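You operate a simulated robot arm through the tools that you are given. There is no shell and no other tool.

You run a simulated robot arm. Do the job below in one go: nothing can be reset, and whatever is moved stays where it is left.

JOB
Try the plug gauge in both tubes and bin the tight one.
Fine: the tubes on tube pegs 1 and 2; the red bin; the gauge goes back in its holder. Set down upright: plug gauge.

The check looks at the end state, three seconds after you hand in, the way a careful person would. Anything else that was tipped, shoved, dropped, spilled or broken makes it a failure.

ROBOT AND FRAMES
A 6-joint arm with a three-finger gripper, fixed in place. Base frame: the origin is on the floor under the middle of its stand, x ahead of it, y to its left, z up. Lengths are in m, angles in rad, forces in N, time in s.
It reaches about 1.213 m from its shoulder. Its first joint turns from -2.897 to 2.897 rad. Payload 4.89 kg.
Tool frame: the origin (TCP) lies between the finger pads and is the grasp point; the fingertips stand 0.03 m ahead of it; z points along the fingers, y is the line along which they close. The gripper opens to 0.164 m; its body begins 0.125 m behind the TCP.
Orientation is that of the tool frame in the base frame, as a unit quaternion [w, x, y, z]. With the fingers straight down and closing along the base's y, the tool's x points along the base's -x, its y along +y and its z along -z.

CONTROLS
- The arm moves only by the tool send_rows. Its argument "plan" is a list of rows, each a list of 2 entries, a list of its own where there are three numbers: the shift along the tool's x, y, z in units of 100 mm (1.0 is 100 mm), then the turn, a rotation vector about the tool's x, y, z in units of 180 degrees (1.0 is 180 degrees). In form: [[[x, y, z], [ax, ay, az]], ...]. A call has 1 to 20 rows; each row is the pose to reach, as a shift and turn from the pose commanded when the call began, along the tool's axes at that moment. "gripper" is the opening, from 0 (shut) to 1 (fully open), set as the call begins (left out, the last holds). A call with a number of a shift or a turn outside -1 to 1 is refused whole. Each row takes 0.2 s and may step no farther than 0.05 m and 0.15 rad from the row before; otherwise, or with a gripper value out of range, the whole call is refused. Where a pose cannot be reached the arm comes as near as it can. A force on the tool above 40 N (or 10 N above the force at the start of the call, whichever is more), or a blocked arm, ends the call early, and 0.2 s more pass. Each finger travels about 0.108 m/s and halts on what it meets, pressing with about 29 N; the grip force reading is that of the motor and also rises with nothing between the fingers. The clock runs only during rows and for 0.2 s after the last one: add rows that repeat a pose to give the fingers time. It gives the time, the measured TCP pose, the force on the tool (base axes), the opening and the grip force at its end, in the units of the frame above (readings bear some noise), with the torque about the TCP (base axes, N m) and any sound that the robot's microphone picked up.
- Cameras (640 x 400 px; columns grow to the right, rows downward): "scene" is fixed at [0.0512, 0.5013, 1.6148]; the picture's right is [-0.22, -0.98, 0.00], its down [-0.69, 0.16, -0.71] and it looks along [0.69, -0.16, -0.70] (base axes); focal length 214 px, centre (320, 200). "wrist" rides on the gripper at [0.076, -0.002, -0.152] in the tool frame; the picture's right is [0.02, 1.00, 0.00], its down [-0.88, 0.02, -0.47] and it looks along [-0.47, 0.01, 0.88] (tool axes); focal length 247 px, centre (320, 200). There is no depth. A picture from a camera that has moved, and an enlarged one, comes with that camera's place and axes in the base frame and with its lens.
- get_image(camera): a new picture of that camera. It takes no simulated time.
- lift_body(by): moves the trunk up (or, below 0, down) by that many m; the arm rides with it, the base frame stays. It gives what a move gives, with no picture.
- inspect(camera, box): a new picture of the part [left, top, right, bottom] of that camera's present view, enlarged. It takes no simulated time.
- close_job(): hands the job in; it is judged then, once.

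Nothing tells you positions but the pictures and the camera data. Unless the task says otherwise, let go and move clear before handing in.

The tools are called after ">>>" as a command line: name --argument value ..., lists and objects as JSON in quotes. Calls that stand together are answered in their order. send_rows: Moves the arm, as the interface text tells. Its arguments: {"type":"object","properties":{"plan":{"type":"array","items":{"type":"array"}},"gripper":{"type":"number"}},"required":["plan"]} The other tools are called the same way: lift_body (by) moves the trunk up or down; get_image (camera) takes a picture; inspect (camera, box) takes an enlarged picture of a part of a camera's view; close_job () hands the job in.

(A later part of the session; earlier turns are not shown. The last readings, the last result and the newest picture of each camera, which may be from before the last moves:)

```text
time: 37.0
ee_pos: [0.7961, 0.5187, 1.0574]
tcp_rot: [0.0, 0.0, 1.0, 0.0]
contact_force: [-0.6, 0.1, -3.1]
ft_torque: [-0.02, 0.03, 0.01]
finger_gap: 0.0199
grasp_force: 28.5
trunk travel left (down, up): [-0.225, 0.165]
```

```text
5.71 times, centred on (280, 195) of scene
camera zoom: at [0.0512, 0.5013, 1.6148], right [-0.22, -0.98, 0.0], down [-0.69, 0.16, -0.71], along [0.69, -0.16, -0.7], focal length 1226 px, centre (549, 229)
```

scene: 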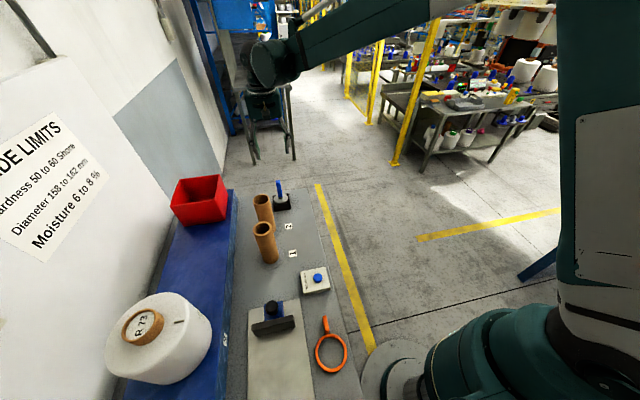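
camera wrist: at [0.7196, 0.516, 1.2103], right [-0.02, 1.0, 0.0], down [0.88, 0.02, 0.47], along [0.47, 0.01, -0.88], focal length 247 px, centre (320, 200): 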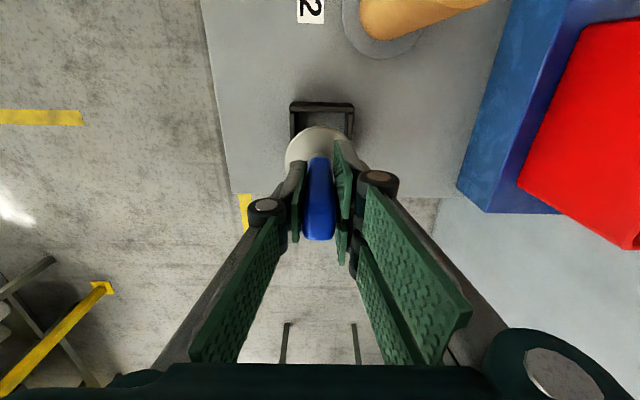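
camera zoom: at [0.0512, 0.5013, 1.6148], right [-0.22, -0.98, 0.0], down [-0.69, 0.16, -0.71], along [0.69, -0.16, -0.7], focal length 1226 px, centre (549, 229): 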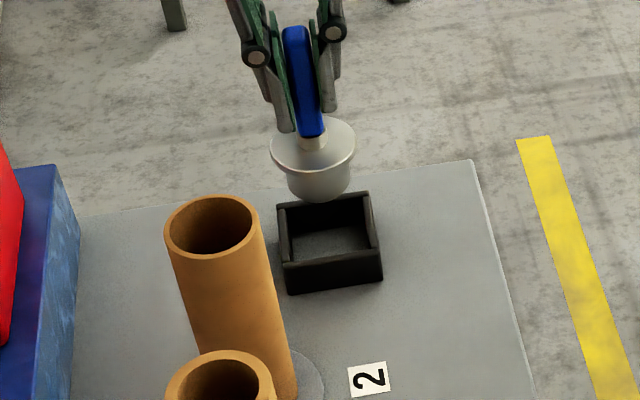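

>>> send_rows --plan '[[[0, 0.008, 0.15], [0, 0, 0]], [[0, 0.008, 0.3], [0, 0, 0]], [[0, 0.008, 0.45], [0, 0, 0]], [[0, 0.008, 0.6], [0, 0, 0]], [[0, 0.008, 0.7], [0, 0, 0]], [[0, 0.008, 0.75], [0, 0, 0]], [[0, 0.008, 0.78], [0, 0, 0]], [[0, 0.008, 0.78], [0, 0, 0]]]'

>>> inspect --camera "scene" --box '[250, 160, 310, 230]'

>>> get_image --camera "wrist"

```text
time: 38.8
ee_pos: [0.7967, 0.5185, 0.9794]
tcp_rot: [0.0, 0.0, 1.0, 0.0]
contact_force: [0.0, -0.5, -3.8]
ft_torque: [0.01, -0.01, -0.02]
finger_gap: 0.0196
grasp_force: 29.0
trunk travel left (down, up): [-0.225, 0.165]
```

```text
5.71 times, centred on (280, 195) of scene
camera zoom: at [0.0512, 0.5013, 1.6148], right [-0.22, -0.98, 0.0], down [-0.69, 0.16, -0.71], along [0.69, -0.16, -0.7], focal length 1226 px, centre (549, 229)
```

zoom: 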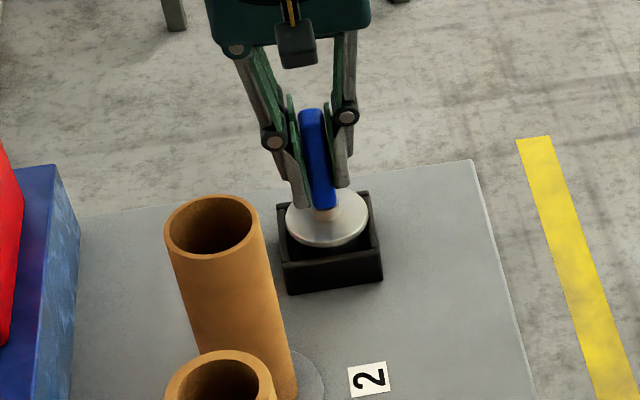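

```text
taken
camera wrist: at [0.72, 0.5153, 1.1326], right [-0.02, 1.0, 0.0], down [0.88, 0.02, 0.47], along [0.47, 0.01, -0.88], focal length 247 px, centre (320, 200)
```

wrist: 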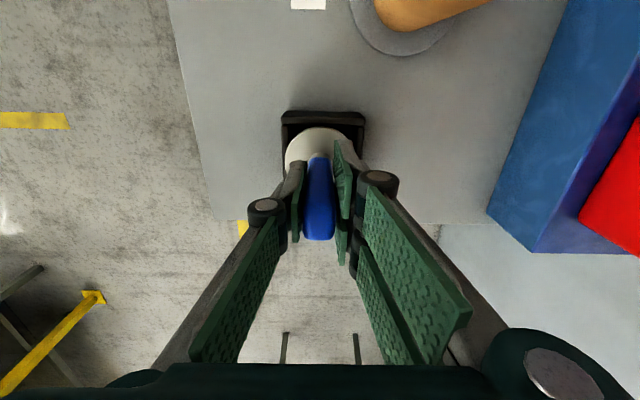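

>>> send_rows --plan '[[[0, 0.016, 0], [0, 0, 0]], [[0, 0.016, 0], [0, 0, 0]], [[0, 0.016, 0.02], [0, 0, 0]], [[0, 0.016, 0.02], [0, 0, 0]]]'

>>> get_image --camera "wrist"

```text
time: 39.8
ee_pos: [0.7971, 0.5198, 0.9762]
tcp_rot: [0.0, 0.0, 1.0, 0.0]
contact_force: [-0.6, 0.0, -2.9]
ft_torque: [-0.04, 0.01, -0.01]
finger_gap: 0.0196
grasp_force: 28.8
trunk travel left (down, up): [-0.225, 0.165]
```

```text
taken
camera wrist: at [0.7197, 0.5173, 1.13], right [-0.02, 1.0, 0.0], down [0.88, 0.02, 0.47], along [0.47, 0.01, -0.88], focal length 247 px, centre (320, 200)
```

wrist: 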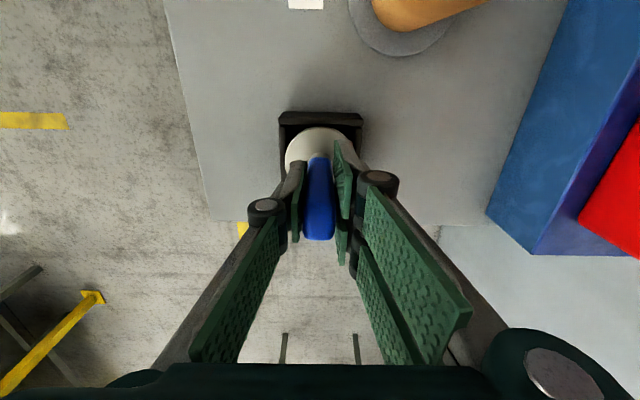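

Position now matches the pick view. I'll lower in 1 mm steps until the gauge touches the holder floor.

>>> send_rows --plan '[[[0, 0, 0.01], [0, 0, 0]], [[0, 0, 0.02], [0, 0, 0]], [[0, 0, 0.02], [0, 0, 0]]]'

```text
time: 40.6
ee_pos: [0.7956, 0.5197, 0.9753]
tcp_rot: [0.0, 0.0, 1.0, 0.001]
contact_force: [1.3, 0.5, 0.2]
ft_torque: [0.0, -0.12, 0.02]
finger_gap: 0.0201
grasp_force: 28.4
trunk travel left (down, up): [-0.225, 0.165]
```

The holder is now supporting the gauge, so I'll open the fingers and check that it stands.

>>> send_rows --plan '[[[0, 0, 0], [0, 0, 0]], [[0, 0, 0], [0, 0, 0]], [[0, 0, 0], [0, 0, 0]], [[0, 0, 0], [0, 0, 0]], [[0, 0, 0], [0, 0, 0]]]' --gripper 0.6

>>> get_image --camera "wrist"

>>> inspect --camera "scene" --box '[250, 160, 310, 230]'

```text
time: 41.8
ee_pos: [0.7958, 0.5197, 0.9736]
tcp_rot: [0.0, 0.0, 1.0, 0.0]
contact_force: [-0.1, -0.9, 1.0]
ft_torque: [-0.01, 0.03, -0.01]
finger_gap: 0.0985
grasp_force: 0.0
trunk travel left (down, up): [-0.225, 0.165]
```

```text
taken
camera wrist: at [0.7192, 0.5176, 1.1285], right [-0.02, 1.0, 0.0], down [0.88, 0.02, 0.47], along [0.47, 0.01, -0.88], focal length 247 px, centre (320, 200)
```

wrist: 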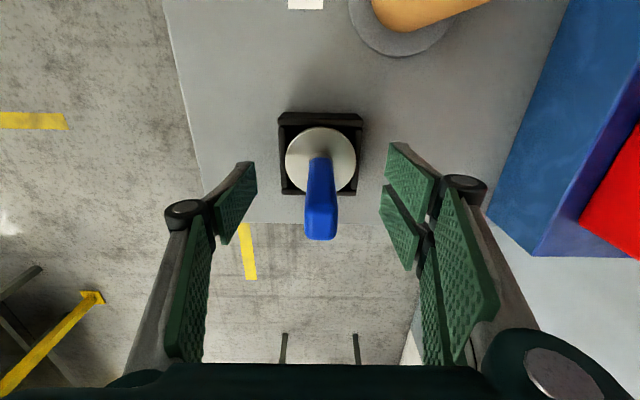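

```text
5.71 times, centred on (280, 195) of scene
camera zoom: at [0.0512, 0.5013, 1.6148], right [-0.22, -0.98, 0.0], down [-0.69, 0.16, -0.71], along [0.69, -0.16, -0.7], focal length 1226 px, centre (549, 229)
```

zoom: 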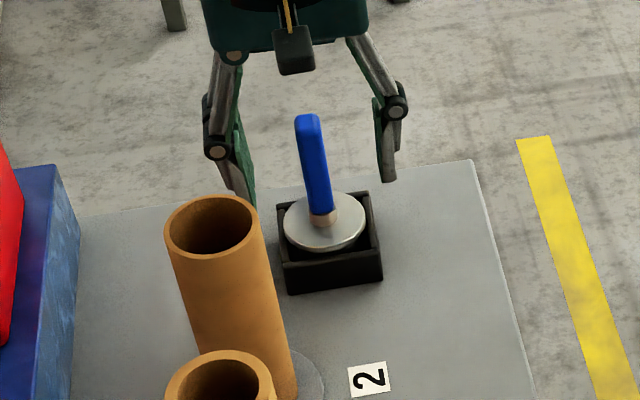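

The gauge stands upright in its holder and is released. I'll rise straight up and then travel to above tube 1.

>>> send_rows --plan '[[[0, 0, -0.15], [0, 0, 0]], [[0, 0, -0.35], [0, 0, 0]], [[0, 0, -0.55], [0, 0, 0]], [[0, 0, -0.8], [0, 0, 0]], [[0, 0, -1.0], [0, 0, 0]]]'

>>> send_rows --plan '[[[0, 0, -0.25], [0, 0, 0]], [[0, 0, -0.5], [0, 0, 0]], [[0, 0, -0.75], [0, 0, 0]], [[0, 0, -1.0], [0, 0, 0]], [[0, 0, -1.0], [0, 0, 0]]]'

>>> inspect --camera "scene" --box '[250, 160, 310, 230]'

>>> inspect --camera "scene" --box '[150, 150, 310, 280]'

```text
time: 43.0
ee_pos: [0.7968, 0.5197, 1.0758]
tcp_rot: [0.0, 0.0, 1.0, 0.0]
contact_force: [0.1, -0.5, 0.0]
ft_torque: [-0.04, 0.09, 0.01]
finger_gap: 0.0984
grasp_force: 0.1
trunk travel left (down, up): [-0.225, 0.165]
```

```text
time: 44.2
ee_pos: [0.7947, 0.5189, 1.1741]
tcp_rot: [0.001, 0.001, 1.0, 0.0]
contact_force: [0.1, -0.4, -0.3]
ft_torque: [-0.01, -0.03, -0.01]
finger_gap: 0.0983
grasp_force: 0.1
trunk travel left (down, up): [-0.225, 0.165]
```

```text
5.71 times, centred on (280, 195) of scene
camera zoom: at [0.0512, 0.5013, 1.6148], right [-0.22, -0.98, 0.0], down [-0.69, 0.16, -0.71], along [0.69, -0.16, -0.7], focal length 1226 px, centre (549, 229)
```

zoom: 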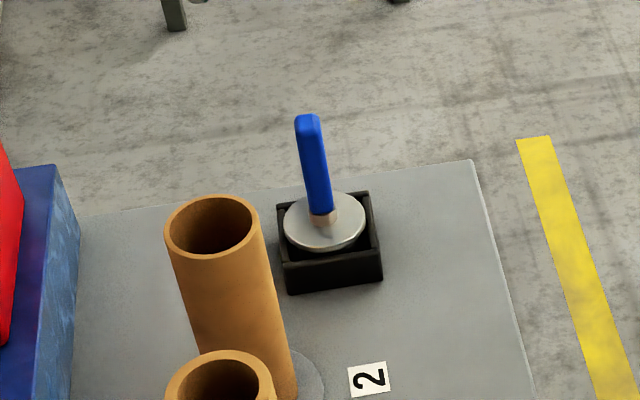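

```text
3.08 times, centred on (230, 215) of scene
camera zoom: at [0.0512, 0.5013, 1.6148], right [-0.22, -0.98, 0.0], down [-0.69, 0.16, -0.71], along [0.69, -0.16, -0.7], focal length 660 px, centre (597, 154)
```

zoom: 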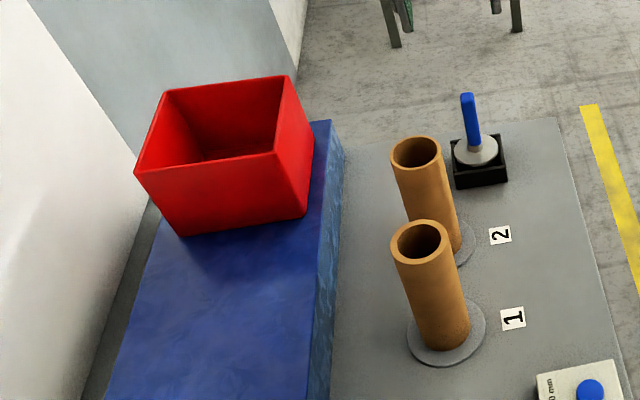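

>>> send_rows --plan '[[[0, 0, -0.3], [0, 0, 0]], [[0.1, 0.02, -0.6], [0, 0, 0]], [[0.4, 0.1, -0.6], [0, 0, 0]], [[0.7, 0.18, -0.6], [0, 0, 0]], [[1.0, 0.25, -0.6], [0, 0, 0]]]' --gripper 0.75

>>> send_rows --plan '[[[0.3, 0.08, 0], [0, 0, 0]], [[0.6, 0.15, 0], [0, 0, 0]], [[0.85, 0.22, 0], [0, 0, 0]], [[1.0, 0.25, 0], [0, 0, 0]]]'

>>> send_rows --plan '[[[0.3, 0.08, 0], [0, 0, 0]], [[0.6, 0.15, 0], [0, 0, 0]], [[0.78, 0.2, 0], [0, 0, 0]], [[0.78, 0.2, 0], [0, 0, 0]], [[0.78, 0.2, 0], [0, 0, 0]]]'

>>> get_image --camera "wrist"

>>> inspect --camera "scene" --box '[220, 140, 320, 270]'

```text
time: 45.4
ee_pos: [0.6985, 0.5422, 1.2339]
tcp_rot: [0.0, 0.0, 1.0, 0.0]
contact_force: [2.3, -0.8, -0.2]
ft_torque: [0.05, 0.19, 0.01]
finger_gap: 0.1231
grasp_force: 0.1
trunk travel left (down, up): [-0.225, 0.165]
```

```text
time: 46.4
ee_pos: [0.5939, 0.5699, 1.2344]
tcp_rot: [-0.001, 0.0, 1.0, 0.0]
contact_force: [-1.3, -0.6, 0.4]
ft_torque: [-0.03, -0.04, -0.03]
finger_gap: 0.1231
grasp_force: 0.1
trunk travel left (down, up): [-0.225, 0.165]
```

```text
time: 47.6
ee_pos: [0.5178, 0.5898, 1.2346]
tcp_rot: [-0.001, 0.001, 1.0, 0.0]
contact_force: [-1.4, -0.2, -0.2]
ft_torque: [-0.02, -0.03, 0.0]
finger_gap: 0.1229
grasp_force: 0.0
trunk travel left (down, up): [-0.225, 0.165]
```

```text
taken
camera wrist: at [0.4417, 0.5865, 1.3888], right [-0.02, 1.0, 0.0], down [0.88, 0.02, 0.47], along [0.47, 0.01, -0.88], focal length 247 px, centre (320, 200)
```

wrist: 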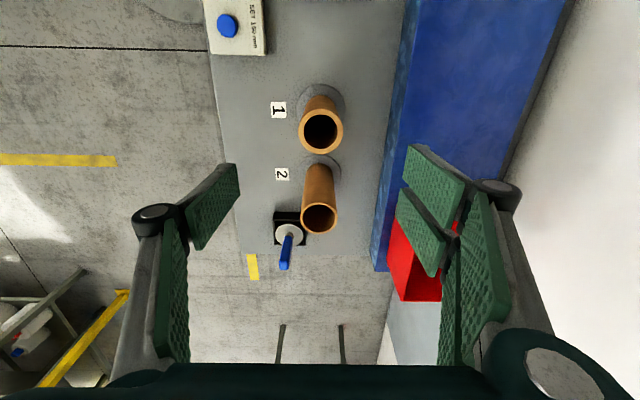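

```text
3.08 times, centred on (270, 205) of scene
camera zoom: at [0.0512, 0.5013, 1.6148], right [-0.22, -0.98, 0.0], down [-0.69, 0.16, -0.71], along [0.69, -0.16, -0.7], focal length 660 px, centre (474, 185)
```

zoom: 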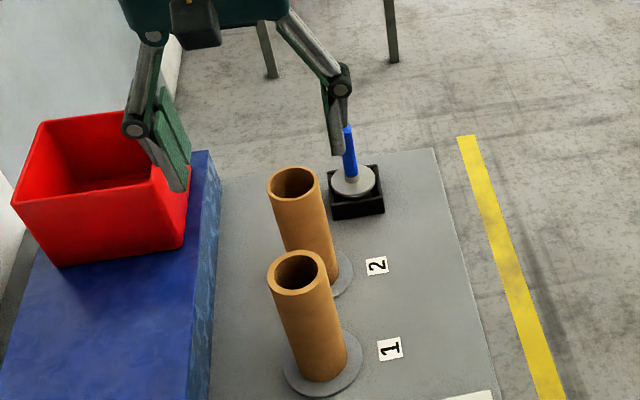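

>>> inspect --camera "wrist" --box '[280, 80, 360, 250]'

>>> send_rows --plan '[[[0, 0, 0.25], [0, 0, 0]], [[0, 0, 0.5], [0, 0, 0]], [[0, 0, 0.75], [0, 0, 0]], [[0, 0, 1.0], [0, 0, 0]], [[0, 0, 1.0], [0, 0, 0]]]'

>>> get_image --camera "wrist"

>>> inspect --camera "scene" --box '[220, 140, 320, 270]'

```text
2.35 times, centred on (320, 165) of wrist
camera zoom: at [0.4417, 0.5865, 1.3888], right [-0.02, 1.0, 0.0], down [0.88, 0.02, 0.47], along [0.47, 0.01, -0.88], focal length 581 px, centre (320, 282)
```

zoom: 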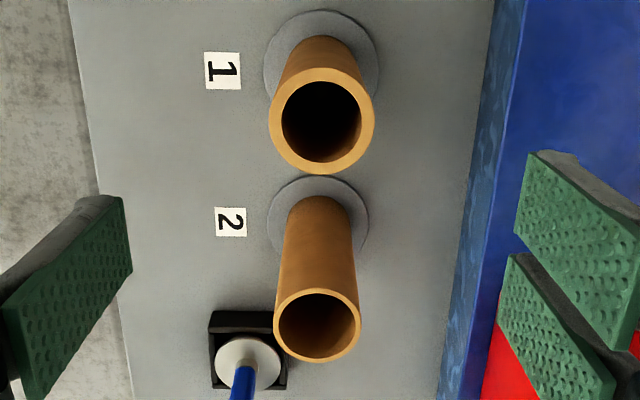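

```text
time: 48.8
ee_pos: [0.518, 0.5894, 1.1366]
tcp_rot: [-0.001, 0.001, 1.0, 0.0]
contact_force: [0.2, 0.7, -0.1]
ft_torque: [0.01, 0.04, 0.04]
finger_gap: 0.123
grasp_force: 0.0
trunk travel left (down, up): [-0.225, 0.165]
```

```text
taken
camera wrist: at [0.4407, 0.5866, 1.2894], right [-0.02, 1.0, 0.0], down [0.88, 0.02, 0.47], along [0.47, 0.01, -0.88], focal length 247 px, centre (320, 200)
```

wrist: 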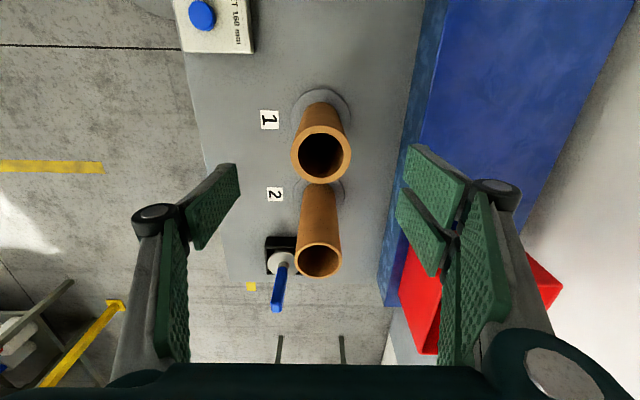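

```text
3.08 times, centred on (270, 205) of scene
camera zoom: at [0.0512, 0.5013, 1.6148], right [-0.22, -0.98, 0.0], down [-0.69, 0.16, -0.71], along [0.69, -0.16, -0.7], focal length 660 px, centre (474, 185)
```

zoom: 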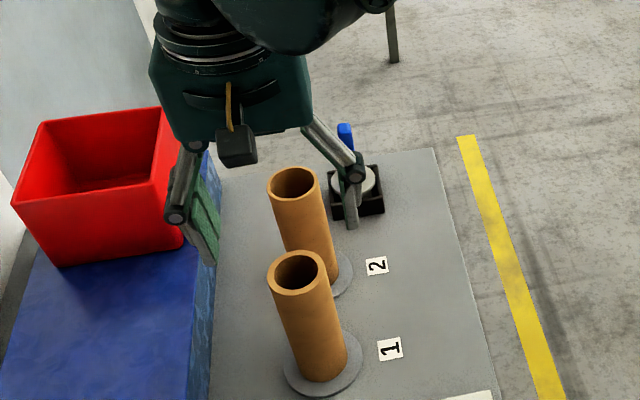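

The close view also shows tube 1's bore is smaller than tube 2's. I'll continue down to grasp tube 1 near its top.

>>> send_rows --plan '[[[0, 0, 0.2], [0, 0, 0]], [[0, 0, 0.4], [0, 0, 0]], [[0, 0, 0.6], [0, 0, 0]], [[0, 0, 0.8], [0, 0, 0]], [[0, 0, 0.8], [0, 0, 0]]]'

>>> get_image --camera "wrist"

>>> inspect --camera "scene" --box '[220, 140, 320, 270]'

```text
time: 50.0
ee_pos: [0.516, 0.5896, 1.0561]
tcp_rot: [0.0, 0.0, 1.0, 0.0]
contact_force: [-0.5, 0.6, 0.4]
ft_torque: [-0.03, 0.04, 0.03]
finger_gap: 0.1228
grasp_force: 0.0
trunk travel left (down, up): [-0.225, 0.165]
```

```text
taken
camera wrist: at [0.4414, 0.5878, 1.2096], right [-0.02, 1.0, 0.0], down [0.88, 0.02, 0.47], along [0.47, 0.01, -0.88], focal length 247 px, centre (320, 200)
```

wrist: 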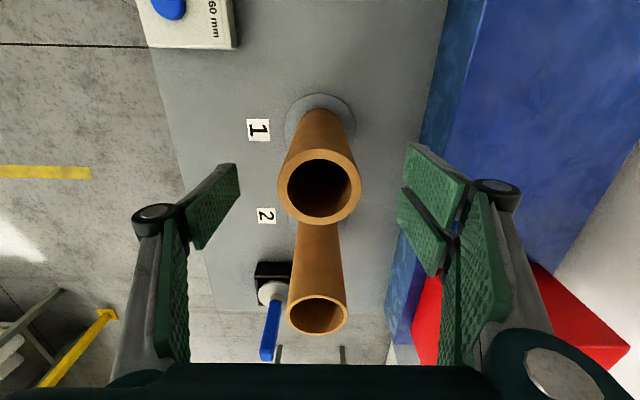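

```text
3.08 times, centred on (270, 205) of scene
camera zoom: at [0.0512, 0.5013, 1.6148], right [-0.22, -0.98, 0.0], down [-0.69, 0.16, -0.71], along [0.69, -0.16, -0.7], focal length 660 px, centre (474, 185)
```

zoom: 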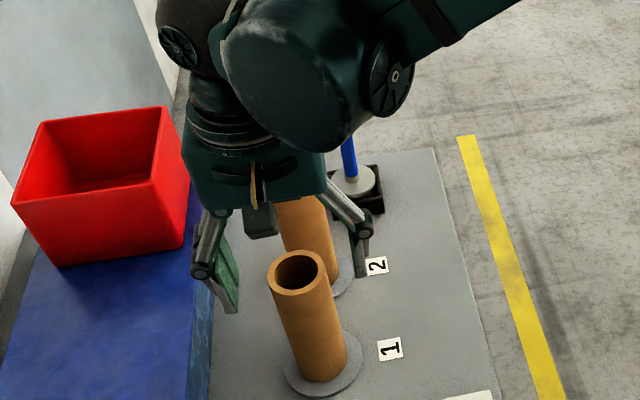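

>>> send_rows --plan '[[[0, -0.01, 0.15], [0, 0, 0]], [[0, -0.01, 0.3], [0, 0, 0]], [[0, -0.01, 0.45], [0, 0, 0]], [[0, -0.01, 0.45], [0, 0, 0]]]'

>>> get_image --camera "wrist"

>>> inspect --camera "scene" --box '[220, 140, 320, 270]'

```text
time: 51.0
ee_pos: [0.5174, 0.5904, 1.0072]
tcp_rot: [0.0, -0.001, 1.0, 0.0]
contact_force: [0.2, -0.3, -0.7]
ft_torque: [-0.04, 0.02, 0.02]
finger_gap: 0.1231
grasp_force: 0.2
trunk travel left (down, up): [-0.225, 0.165]
```

```text
taken
camera wrist: at [0.4413, 0.587, 1.1621], right [-0.02, 1.0, 0.0], down [0.88, 0.02, 0.47], along [0.47, 0.01, -0.88], focal length 247 px, centre (320, 200)
```

wrist: 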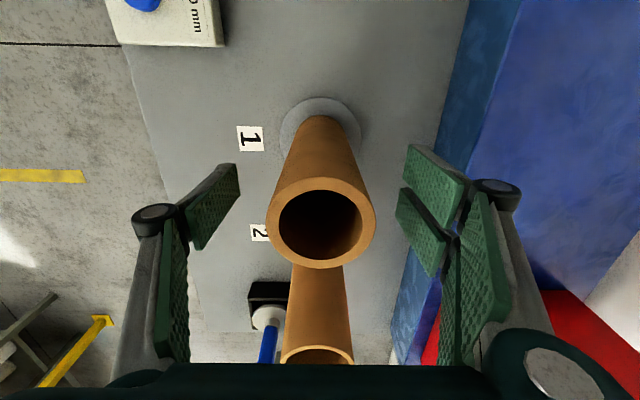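

```text
3.08 times, centred on (270, 205) of scene
camera zoom: at [0.0512, 0.5013, 1.6148], right [-0.22, -0.98, 0.0], down [-0.69, 0.16, -0.71], along [0.69, -0.16, -0.7], focal length 660 px, centre (474, 185)
```

zoom: 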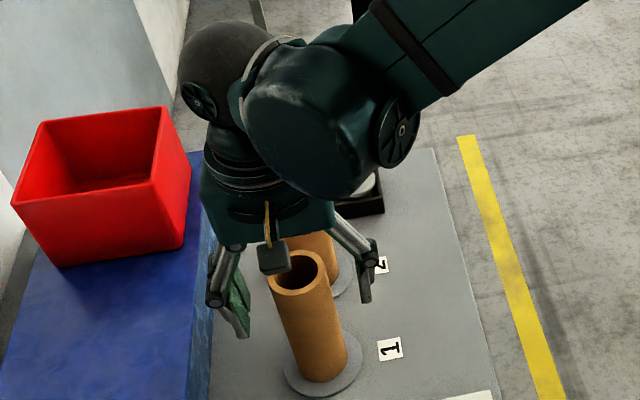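

The tube is centred between the fingers, so I'll close the gripper.

>>> send_rows --plan '[[[0, 0, 0], [0, 0, 0]], [[0, 0, 0], [0, 0, 0]], [[0, 0, 0], [0, 0, 0]], [[0, 0, 0], [0, 0, 0]], [[0, 0, 0], [0, 0, 0]]]' --gripper 0.0

>>> get_image --camera "wrist"

```text
time: 52.2
ee_pos: [0.5174, 0.5891, 1.0088]
tcp_rot: [0.0, -0.001, 1.0, 0.0]
contact_force: [0.0, 0.3, 0.3]
ft_torque: [-0.03, 0.01, 0.01]
finger_gap: 0.0602
grasp_force: 28.7
trunk travel left (down, up): [-0.225, 0.165]
```

```text
taken
camera wrist: at [0.4411, 0.5868, 1.1625], right [-0.02, 1.0, 0.0], down [0.88, 0.02, 0.47], along [0.47, 0.01, -0.88], focal length 247 px, centre (320, 200)
```

wrist: 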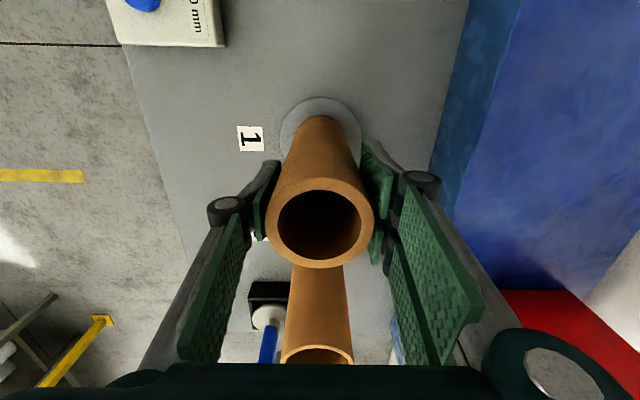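

The grip on tube 1 is firm (60 mm gap, 29 N). I'll lift it slowly straight up off its peg.

>>> send_rows --plan '[[[0, 0, -0.05], [0, 0, 0]], [[0, 0, -0.15], [0, 0, 0]], [[0, 0, -0.3], [0, 0, 0]], [[0, 0, -0.45], [0, 0, 0]], [[0, 0, -0.6], [0, 0, 0]], [[0, 0, -0.8], [0, 0, 0]], [[0, 0, -1.0], [0, 0, 0]], [[0, 0, -1.0], [0, 0, 0]]]'

>>> inspect --camera "scene" --box '[200, 140, 320, 280]'

>>> get_image --camera "wrist"

```text
time: 54.0
ee_pos: [0.5179, 0.5897, 1.1096]
tcp_rot: [0.0, 0.0, 1.0, 0.001]
contact_force: [-0.4, -0.7, -0.5]
ft_torque: [0.06, -0.01, -0.01]
finger_gap: 0.0603
grasp_force: 28.4
trunk travel left (down, up): [-0.225, 0.165]
```

```text
2.86 times, centred on (260, 210) of scene
camera zoom: at [0.0512, 0.5013, 1.6148], right [-0.22, -0.98, 0.0], down [-0.69, 0.16, -0.71], along [0.69, -0.16, -0.7], focal length 613 px, centre (491, 171)
```

zoom: 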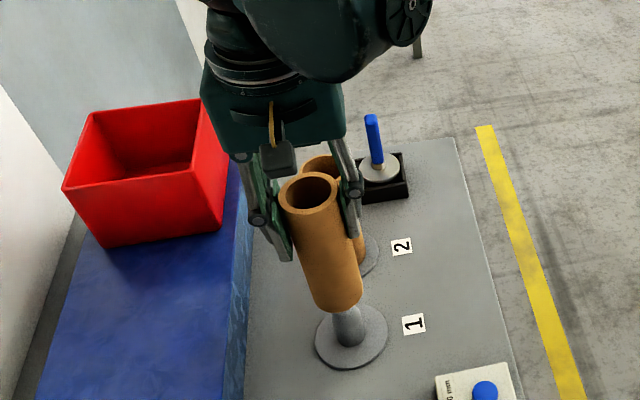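

```text
taken
camera wrist: at [0.4415, 0.5872, 1.2634], right [-0.02, 1.0, 0.0], down [0.88, 0.02, 0.47], along [0.47, 0.01, -0.88], focal length 247 px, centre (320, 200)
```

wrist: 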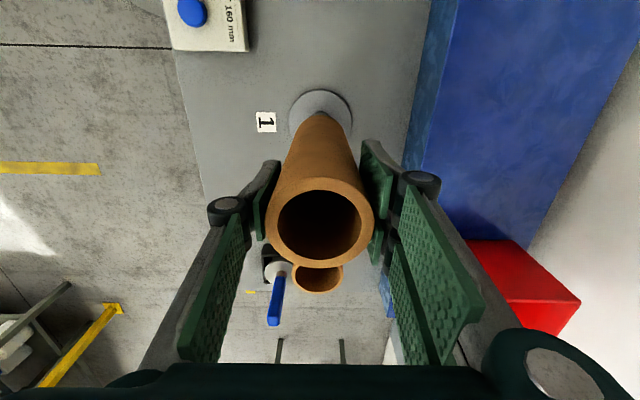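

>>> send_rows --plan '[[[0, 0, -0.2], [0, 0, 0]], [[0, 0, -0.4], [0, 0, 0]], [[0, 0, -0.6], [0, 0, 0]], [[0, 0, -0.8], [0, 0, 0]], [[0, 0, -1.0], [0, 0, 0]]]'

>>> send_rows --plan '[[[0, 0, -0.2], [0, 0, 0]], [[0, 0, -0.4], [0, 0, 0]], [[0, 0, -0.6], [0, 0, 0]], [[0, 0, -0.6], [0, 0, 0]]]'

>>> inspect --camera "scene" --box '[160, 110, 320, 280]'

```text
time: 55.2
ee_pos: [0.5186, 0.5898, 1.2095]
tcp_rot: [0.0, 0.0, 1.0, 0.0]
contact_force: [0.7, 0.2, -1.0]
ft_torque: [-0.08, 0.04, 0.06]
finger_gap: 0.0605
grasp_force: 28.7
trunk travel left (down, up): [-0.225, 0.165]
```

```text
time: 56.2
ee_pos: [0.5168, 0.5902, 1.2698]
tcp_rot: [-0.001, 0.0, 1.0, 0.0]
contact_force: [-0.6, -1.7, 0.9]
ft_torque: [0.01, -0.04, 0.01]
finger_gap: 0.0601
grasp_force: 29.1
trunk travel left (down, up): [-0.225, 0.165]
```

```text
2.35 times, centred on (240, 195) of scene
camera zoom: at [0.0512, 0.5013, 1.6148], right [-0.22, -0.98, 0.0], down [-0.69, 0.16, -0.71], along [0.69, -0.16, -0.7], focal length 505 px, centre (508, 212)
```

zoom: 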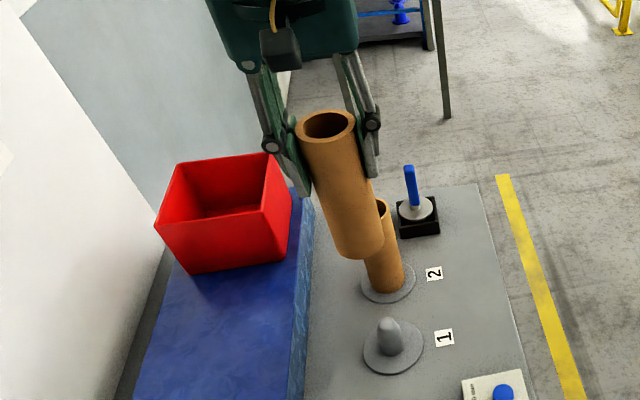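

Tube 1 is clear of its peg. I'll carry it toward the bin, at about (0.76, 0.83) with its rim at z≈1.06.

>>> send_rows --plan '[[[-0.15, 0.14, 0], [0, 0, 0]], [[-0.35, 0.33, 0], [0, 0, 0]], [[-0.6, 0.57, 0], [0, 0, 0]], [[-0.85, 0.8, 0], [0, 0, 0]], [[-1.0, 0.95, 0], [0, 0, 0]], [[-1.0, 0.95, 0], [0, 0, 0]]]'

>>> get_image --camera "scene"

>>> get_image --camera "wrist"

```text
time: 57.6
ee_pos: [0.6196, 0.6866, 1.27]
tcp_rot: [-0.001, -0.001, 1.0, 0.0]
contact_force: [0.4, 0.7, -1.2]
ft_torque: [-0.1, 0.06, 0.02]
finger_gap: 0.0602
grasp_force: 29.1
trunk travel left (down, up): [-0.225, 0.165]
```

```text
taken
```

scene: 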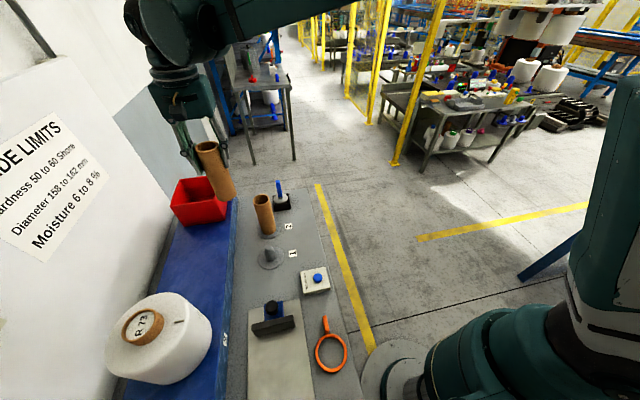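

```text
taken
camera wrist: at [0.5415, 0.6837, 1.4231], right [-0.02, 1.0, 0.0], down [0.88, 0.02, 0.47], along [0.47, 0.01, -0.88], focal length 247 px, centre (320, 200)
```

wrist: 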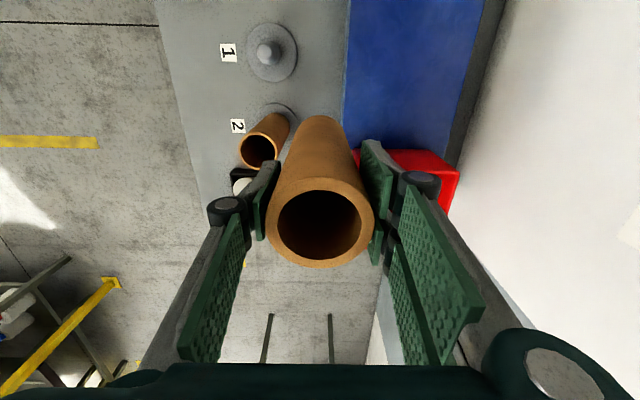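

>>> send_rows --plan '[[[-0.15, 0.14, 0], [0, 0, 0]], [[-0.35, 0.33, 0], [0, 0, 0]], [[-0.55, 0.52, 0], [0, 0, 0]], [[-0.75, 0.71, 0], [0, 0, 0]], [[-0.9, 0.85, 0], [0, 0, 0]], [[-0.9, 0.85, 0], [0, 0, 0]]]'

>>> send_rows --plan '[[[-0.15, 0.15, 0], [0, 0, 0]], [[-0.3, 0.3, 0], [0, 0, 0]], [[-0.42, 0.44, 0], [0, 0, 0]], [[-0.42, 0.44, 0], [0, 0, 0]], [[-0.42, 0.44, 0], [0, 0, 0]]]'

>>> get_image --camera "scene"

>>> get_image --camera "wrist"

```text
time: 59.0
ee_pos: [0.708, 0.7711, 1.2699]
tcp_rot: [0.0, 0.0, 1.0, 0.001]
contact_force: [1.3, 0.4, -1.8]
ft_torque: [-0.05, 0.09, -0.04]
finger_gap: 0.0604
grasp_force: 29.2
trunk travel left (down, up): [-0.225, 0.165]
```

```text
time: 60.2
ee_pos: [0.7503, 0.8146, 1.2689]
tcp_rot: [0.0, 0.0, 1.0, -0.001]
contact_force: [-0.6, -0.7, -0.6]
ft_torque: [-0.01, -0.01, -0.05]
finger_gap: 0.0604
grasp_force: 29.2
trunk travel left (down, up): [-0.225, 0.165]
```

```text
taken
```

scene: 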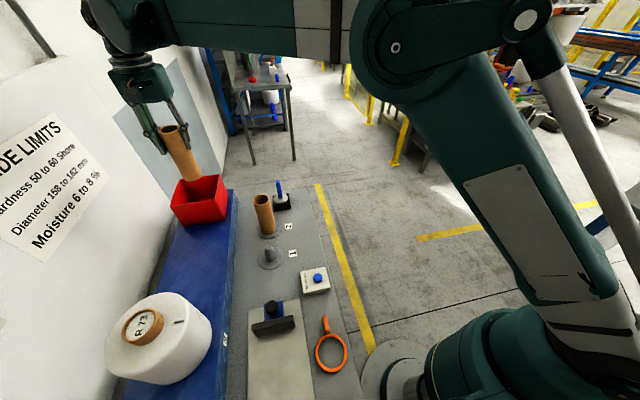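

```text
taken
camera wrist: at [0.6739, 0.8113, 1.4228], right [-0.02, 1.0, 0.0], down [0.88, 0.02, 0.47], along [0.47, 0.01, -0.88], focal length 247 px, centre (320, 200)
```

wrist: 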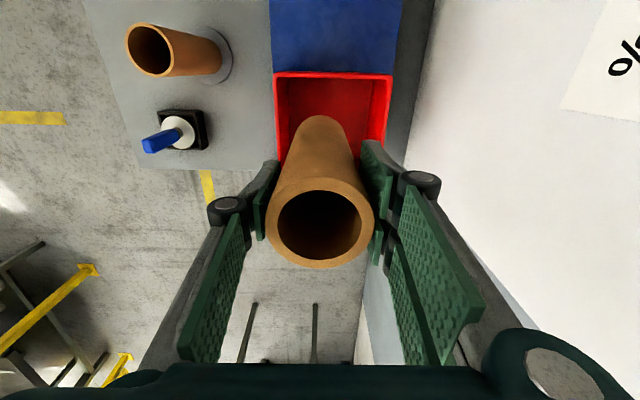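

The bin is centred near (0.758, 0.828) and I can reach it. I'll centre the tube over it and lower partway.

>>> send_rows --plan '[[[-0.07, 0.11, 0], [0, 0, 0]], [[-0.07, 0.11, 0.1], [0, 0, 0]], [[-0.07, 0.11, 0.25], [0, 0, 0]], [[-0.07, 0.11, 0.4], [0, 0, 0]], [[-0.07, 0.11, 0.55], [0, 0, 0]], [[-0.07, 0.11, 0.7], [0, 0, 0]], [[-0.07, 0.11, 0.7], [0, 0, 0]]]'

>>> inspect --camera "scene" --box '[100, 90, 260, 240]'

>>> get_image --camera "wrist"

```text
time: 61.8
ee_pos: [0.7564, 0.824, 1.2001]
tcp_rot: [0.0, 0.0, 1.0, 0.0]
contact_force: [-0.4, 1.1, -0.6]
ft_torque: [-0.01, 0.04, -0.05]
finger_gap: 0.0603
grasp_force: 29.3
trunk travel left (down, up): [-0.225, 0.165]
```

```text
2.67 times, centred on (180, 165) of scene
camera zoom: at [0.0512, 0.5013, 1.6148], right [-0.22, -0.98, 0.0], down [-0.69, 0.16, -0.71], along [0.69, -0.16, -0.7], focal length 572 px, centre (693, 293)
```

zoom: 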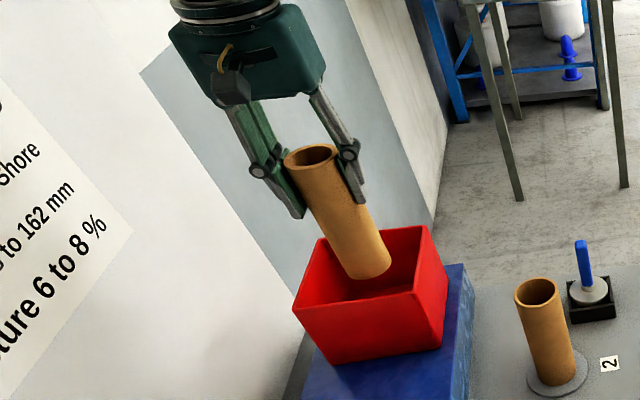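

```text
taken
camera wrist: at [0.6808, 0.821, 1.3526], right [-0.02, 1.0, 0.0], down [0.88, 0.02, 0.47], along [0.47, 0.01, -0.88], focal length 247 px, centre (320, 200)
```

wrist: 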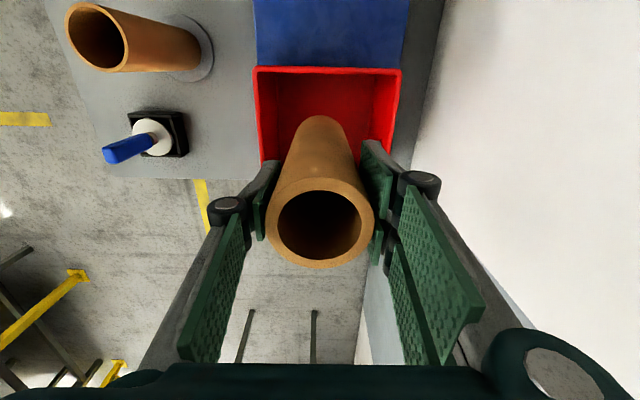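

>>> send_rows --plan '[[[0, 0.02, 0.15], [0, 0, 0]], [[0, 0.03, 0.3], [0, 0, 0]], [[0, 0.03, 0.45], [0, 0, 0]], [[0, 0.03, 0.6], [0, 0, 0]], [[0, 0.03, 0.7], [0, 0, 0]], [[0, 0.03, 0.7], [0, 0, 0]]]'

>>> inspect --camera "scene" --box '[100, 90, 260, 240]'

>>> get_image --camera "wrist"

```text
time: 63.2
ee_pos: [0.7577, 0.8266, 1.1285]
tcp_rot: [0.0, 0.0, 1.0, -0.001]
contact_force: [0.8, -0.4, -1.0]
ft_torque: [0.01, 0.0, 0.0]
finger_gap: 0.0606
grasp_force: 29.4
trunk travel left (down, up): [-0.225, 0.165]
```

```text
2.67 times, centred on (180, 165) of scene
camera zoom: at [0.0512, 0.5013, 1.6148], right [-0.22, -0.98, 0.0], down [-0.69, 0.16, -0.71], along [0.69, -0.16, -0.7], focal length 572 px, centre (693, 293)
```

zoom: 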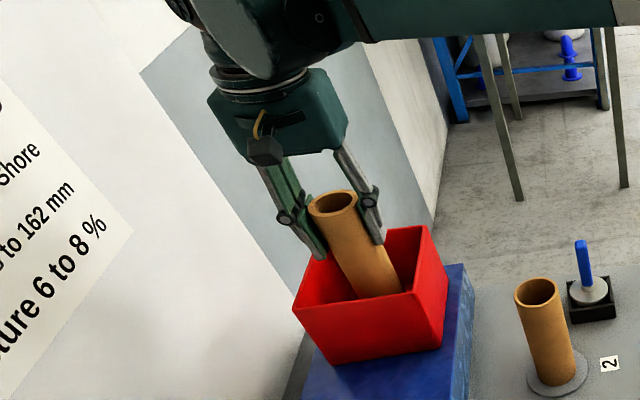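

```text
taken
camera wrist: at [0.682, 0.8246, 1.2826], right [-0.02, 1.0, 0.0], down [0.88, 0.02, 0.47], along [0.47, 0.01, -0.88], focal length 247 px, centre (320, 200)
```

wrist: 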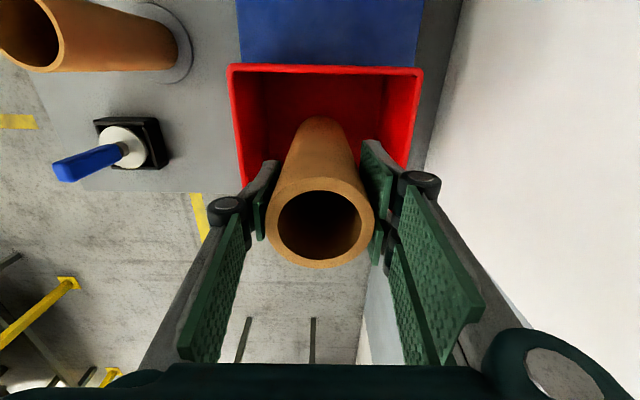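

>>> send_rows --plan '[[[0, 0, 0.04], [0, 0, 0]], [[0, 0, 0.08], [0, 0, 0]], [[0, 0, 0.12], [0, 0, 0]], [[0, 0, 0.15], [0, 0, 0]], [[0, 0, 0.15], [0, 0, 0]]]'

```text
time: 64.4
ee_pos: [0.7571, 0.8263, 1.1137]
tcp_rot: [0.0, -0.001, 1.0, 0.001]
contact_force: [-0.7, 0.3, -1.0]
ft_torque: [-0.01, 0.02, 0.01]
finger_gap: 0.0606
grasp_force: 29.2
trunk travel left (down, up): [-0.225, 0.165]
```

>>> send_rows --plan '[[[0, 0, 0.02], [0, 0, 0]], [[0, 0, 0.04], [0, 0, 0]], [[0, 0, 0.05], [0, 0, 0]], [[0, 0, 0.05], [0, 0, 0]]]'

>>> inspect --camera "scene" --box '[140, 120, 240, 240]'

```text
time: 65.4
ee_pos: [0.7572, 0.8265, 1.1106]
tcp_rot: [0.001, 0.001, 1.0, 0.0]
contact_force: [-0.6, 0.4, -1.3]
ft_torque: [0.01, 0.0, -0.03]
finger_gap: 0.0604
grasp_force: 29.2
trunk travel left (down, up): [-0.225, 0.165]
```

```text
3.33 times, centred on (190, 180) of scene
camera zoom: at [0.0512, 0.5013, 1.6148], right [-0.22, -0.98, 0.0], down [-0.69, 0.16, -0.71], along [0.69, -0.16, -0.7], focal length 715 px, centre (753, 267)
```

zoom: 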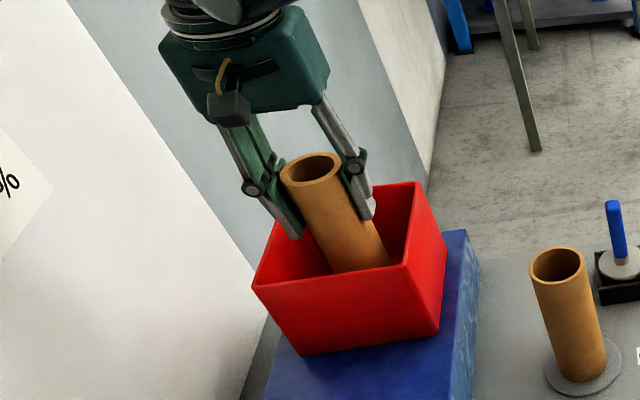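

>>> send_rows --plan '[[[0, 0, 0.015], [0, 0, 0]], [[0, 0, 0.03], [0, 0, 0]], [[0, 0, 0.045], [0, 0, 0]], [[0, 0, 0.045], [0, 0, 0]]]'

>>> send_rows --plan '[[[0, 0, 0.01], [0, 0, 0]], [[0, 0, 0.02], [0, 0, 0]], [[0, 0, 0.03], [0, 0, 0]], [[0, 0, 0.03], [0, 0, 0]]]'

```text
time: 66.4
ee_pos: [0.7577, 0.8259, 1.1061]
tcp_rot: [0.0, 0.0, 1.0, 0.0]
contact_force: [-0.2, 0.0, -0.5]
ft_torque: [-0.04, 0.03, 0.01]
finger_gap: 0.0603
grasp_force: 29.2
trunk travel left (down, up): [-0.225, 0.165]
```

```text
time: 67.4
ee_pos: [0.756, 0.8268, 1.1028]
tcp_rot: [0.0, 0.001, 1.0, 0.0]
contact_force: [0.2, 0.5, -0.3]
ft_torque: [0.01, 0.01, -0.01]
finger_gap: 0.0606
grasp_force: 28.6
trunk travel left (down, up): [-0.225, 0.165]
```

>>> send_rows --plan '[[[0, 0, 0.01], [0, 0, 0]], [[0, 0, 0.02], [0, 0, 0]], [[0, 0, 0.03], [0, 0, 0]], [[0, 0, 0.03], [0, 0, 0]]]'

```text
time: 68.4
ee_pos: [0.7579, 0.8269, 1.0996]
tcp_rot: [0.0, -0.001, 1.0, 0.0]
contact_force: [-0.4, 0.7, -1.3]
ft_torque: [-0.01, -0.01, 0.01]
finger_gap: 0.0603
grasp_force: 29.2
trunk travel left (down, up): [-0.225, 0.165]
```

>>> send_rows --plan '[[[0, 0, 0.01], [0, 0, 0]], [[0, 0, 0.02], [0, 0, 0]], [[0, 0, 0.03], [0, 0, 0]], [[0, 0, 0.03], [0, 0, 0]]]'

>>> inspect --camera "scene" --box '[140, 120, 240, 240]'

>>> get_image --camera "wrist"

```text
time: 69.4
ee_pos: [0.7575, 0.8276, 1.0978]
tcp_rot: [0.0, 0.001, 1.0, 0.0]
contact_force: [0.6, -0.2, 0.5]
ft_torque: [0.02, -0.02, -0.03]
finger_gap: 0.0604
grasp_force: 28.9
trunk travel left (down, up): [-0.225, 0.165]
```

```text
3.33 times, centred on (190, 180) of scene
camera zoom: at [0.0512, 0.5013, 1.6148], right [-0.22, -0.98, 0.0], down [-0.69, 0.16, -0.71], along [0.69, -0.16, -0.7], focal length 715 px, centre (753, 267)
```

zoom: 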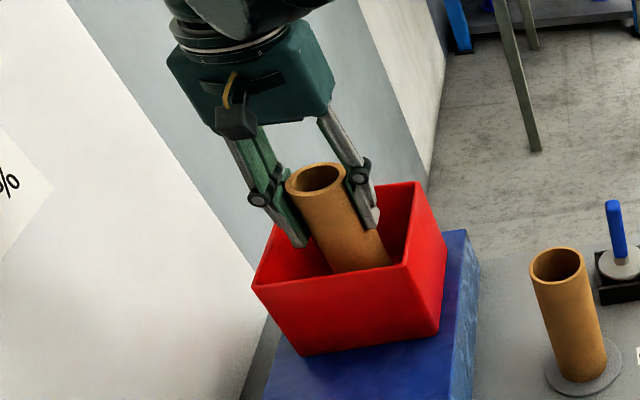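

```text
taken
camera wrist: at [0.6807, 0.825, 1.2501], right [-0.02, 1.0, 0.0], down [0.88, 0.02, 0.47], along [0.47, 0.01, -0.88], focal length 247 px, centre (320, 200)
```

wrist: 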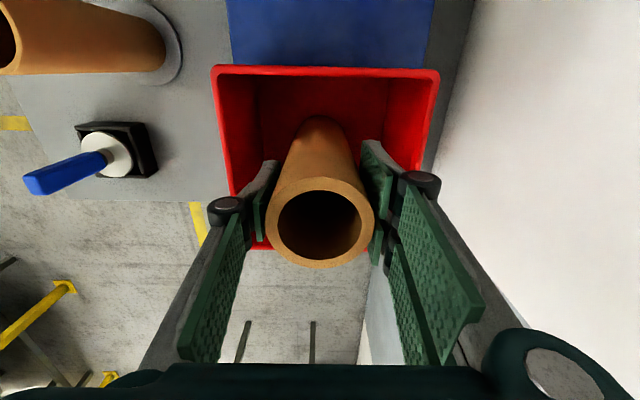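

>>> send_rows --plan '[[[0, 0, 0.01], [0, 0, 0]], [[0, 0, 0.02], [0, 0, 0]], [[0, 0, 0.03], [0, 0, 0]], [[0, 0, 0.03], [0, 0, 0]]]'

```text
time: 70.4
ee_pos: [0.7579, 0.8263, 1.094]
tcp_rot: [0.001, 0.0, 1.0, 0.0]
contact_force: [-0.2, 0.0, -0.2]
ft_torque: [0.02, -0.02, -0.01]
finger_gap: 0.0603
grasp_force: 28.5
trunk travel left (down, up): [-0.225, 0.165]
```

>>> send_rows --plan '[[[0, 0, 0.01], [0, 0, 0]], [[0, 0, 0.02], [0, 0, 0]], [[0, 0, 0.03], [0, 0, 0]], [[0, 0, 0.03], [0, 0, 0]]]'

>>> inspect --camera "scene" --box '[140, 120, 240, 240]'

```text
time: 71.4
ee_pos: [0.7573, 0.8284, 1.0902]
tcp_rot: [0.0, 0.0, 1.0, -0.001]
contact_force: [0.5, -0.3, -1.2]
ft_torque: [0.02, -0.01, -0.02]
finger_gap: 0.0601
grasp_force: 29.1
trunk travel left (down, up): [-0.225, 0.165]
```

```text
3.33 times, centred on (190, 180) of scene
camera zoom: at [0.0512, 0.5013, 1.6148], right [-0.22, -0.98, 0.0], down [-0.69, 0.16, -0.71], along [0.69, -0.16, -0.7], focal length 715 px, centre (753, 267)
```

zoom: 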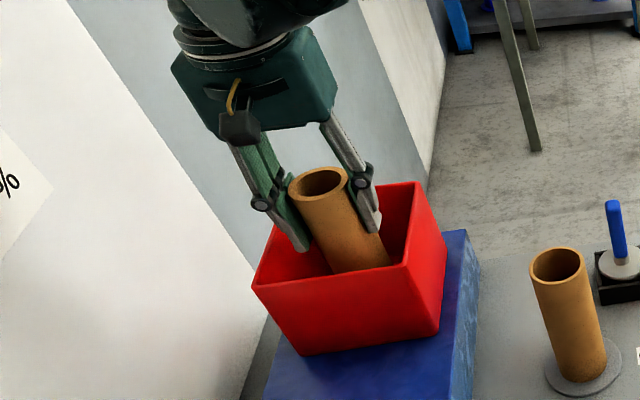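

>>> send_rows --plan '[[[0, 0, 0.01], [0, 0, 0]], [[0, 0, 0.02], [0, 0, 0]], [[0, 0, 0.03], [0, 0, 0]], [[0, 0, 0.03], [0, 0, 0]]]'

```text
time: 72.4
ee_pos: [0.7569, 0.8267, 1.0888]
tcp_rot: [0.0, 0.0, 1.0, 0.0]
contact_force: [3.7, 6.0, 25.8]
ft_torque: [0.26, -0.19, 0.02]
finger_gap: 0.0604
grasp_force: 29.1
trunk travel left (down, up): [-0.225, 0.165]
```

The tube has touched the bin floor at about 26 N, so I'll ease back up about 2 mm to unload it before releasing.

>>> send_rows --plan '[[[0, 0, -0.01], [0, 0, 0]], [[0, 0, -0.018], [0, 0, 0]], [[0, 0, -0.018], [0, 0, 0]]]'

>>> inspect --camera "scene" --box '[140, 120, 240, 240]'

>>> get_image --camera "wrist"

```text
time: 73.2
ee_pos: [0.7567, 0.8277, 1.0896]
tcp_rot: [0.0, 0.0, 1.0, 0.0]
contact_force: [0.9, 0.0, -0.2]
ft_torque: [0.01, 0.0, -0.01]
finger_gap: 0.0603
grasp_force: 28.5
trunk travel left (down, up): [-0.225, 0.165]
```

```text
3.33 times, centred on (190, 180) of scene
camera zoom: at [0.0512, 0.5013, 1.6148], right [-0.22, -0.98, 0.0], down [-0.69, 0.16, -0.71], along [0.69, -0.16, -0.7], focal length 715 px, centre (753, 267)
```

zoom: 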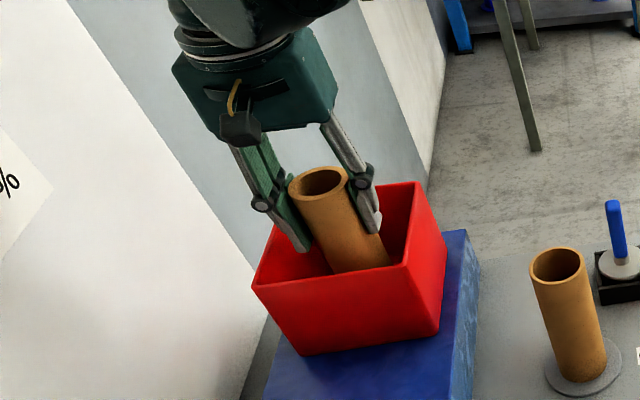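

```text
taken
camera wrist: at [0.6809, 0.825, 1.2427], right [-0.02, 1.0, 0.0], down [0.88, 0.02, 0.47], along [0.47, 0.01, -0.88], focal length 247 px, centre (320, 200)
```

wrist: 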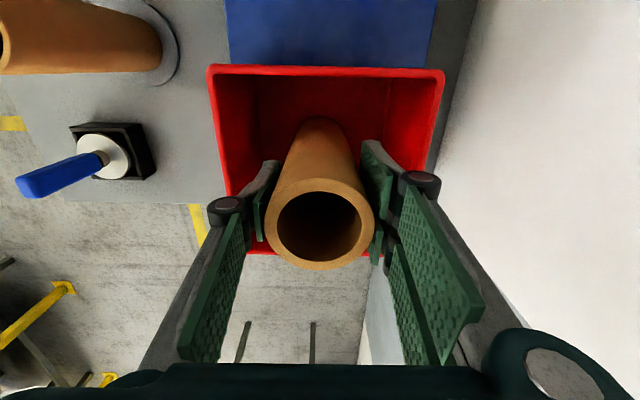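

The tube stands on the bin floor unloaded. I'll open just enough to release, keeping the fingers inside the rim.

>>> send_rows --plan '[[[0, 0, 0], [0, 0, 0]], [[0, 0, 0], [0, 0, 0]], [[0, 0, 0], [0, 0, 0]], [[0, 0, 0], [0, 0, 0]]]' --gripper 0.5

>>> inspect --camera "scene" --box '[140, 120, 240, 240]'

>>> get_image --camera "wrist"

```text
time: 74.2
ee_pos: [0.7578, 0.8285, 1.0884]
tcp_rot: [0.0, 0.0, 1.0, -0.001]
contact_force: [0.8, 0.2, 0.1]
ft_torque: [-0.01, -0.04, -0.04]
finger_gap: 0.0818
grasp_force: 0.1
trunk travel left (down, up): [-0.225, 0.165]
```

```text
3.33 times, centred on (190, 180) of scene
camera zoom: at [0.0512, 0.5013, 1.6148], right [-0.22, -0.98, 0.0], down [-0.69, 0.16, -0.71], along [0.69, -0.16, -0.7], focal length 715 px, centre (753, 267)
```

zoom: 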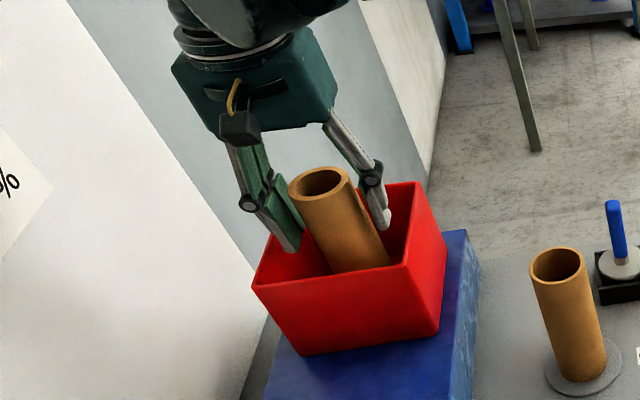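

```text
taken
camera wrist: at [0.6808, 0.8251, 1.2431], right [-0.02, 1.0, 0.0], down [0.88, 0.02, 0.47], along [0.47, 0.01, -0.88], focal length 247 px, centre (320, 200)
```

wrist: 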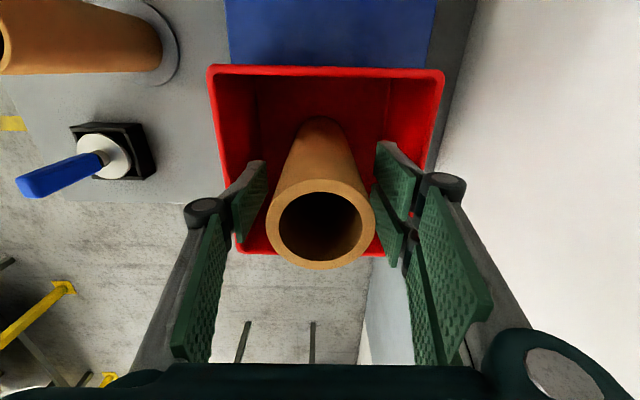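

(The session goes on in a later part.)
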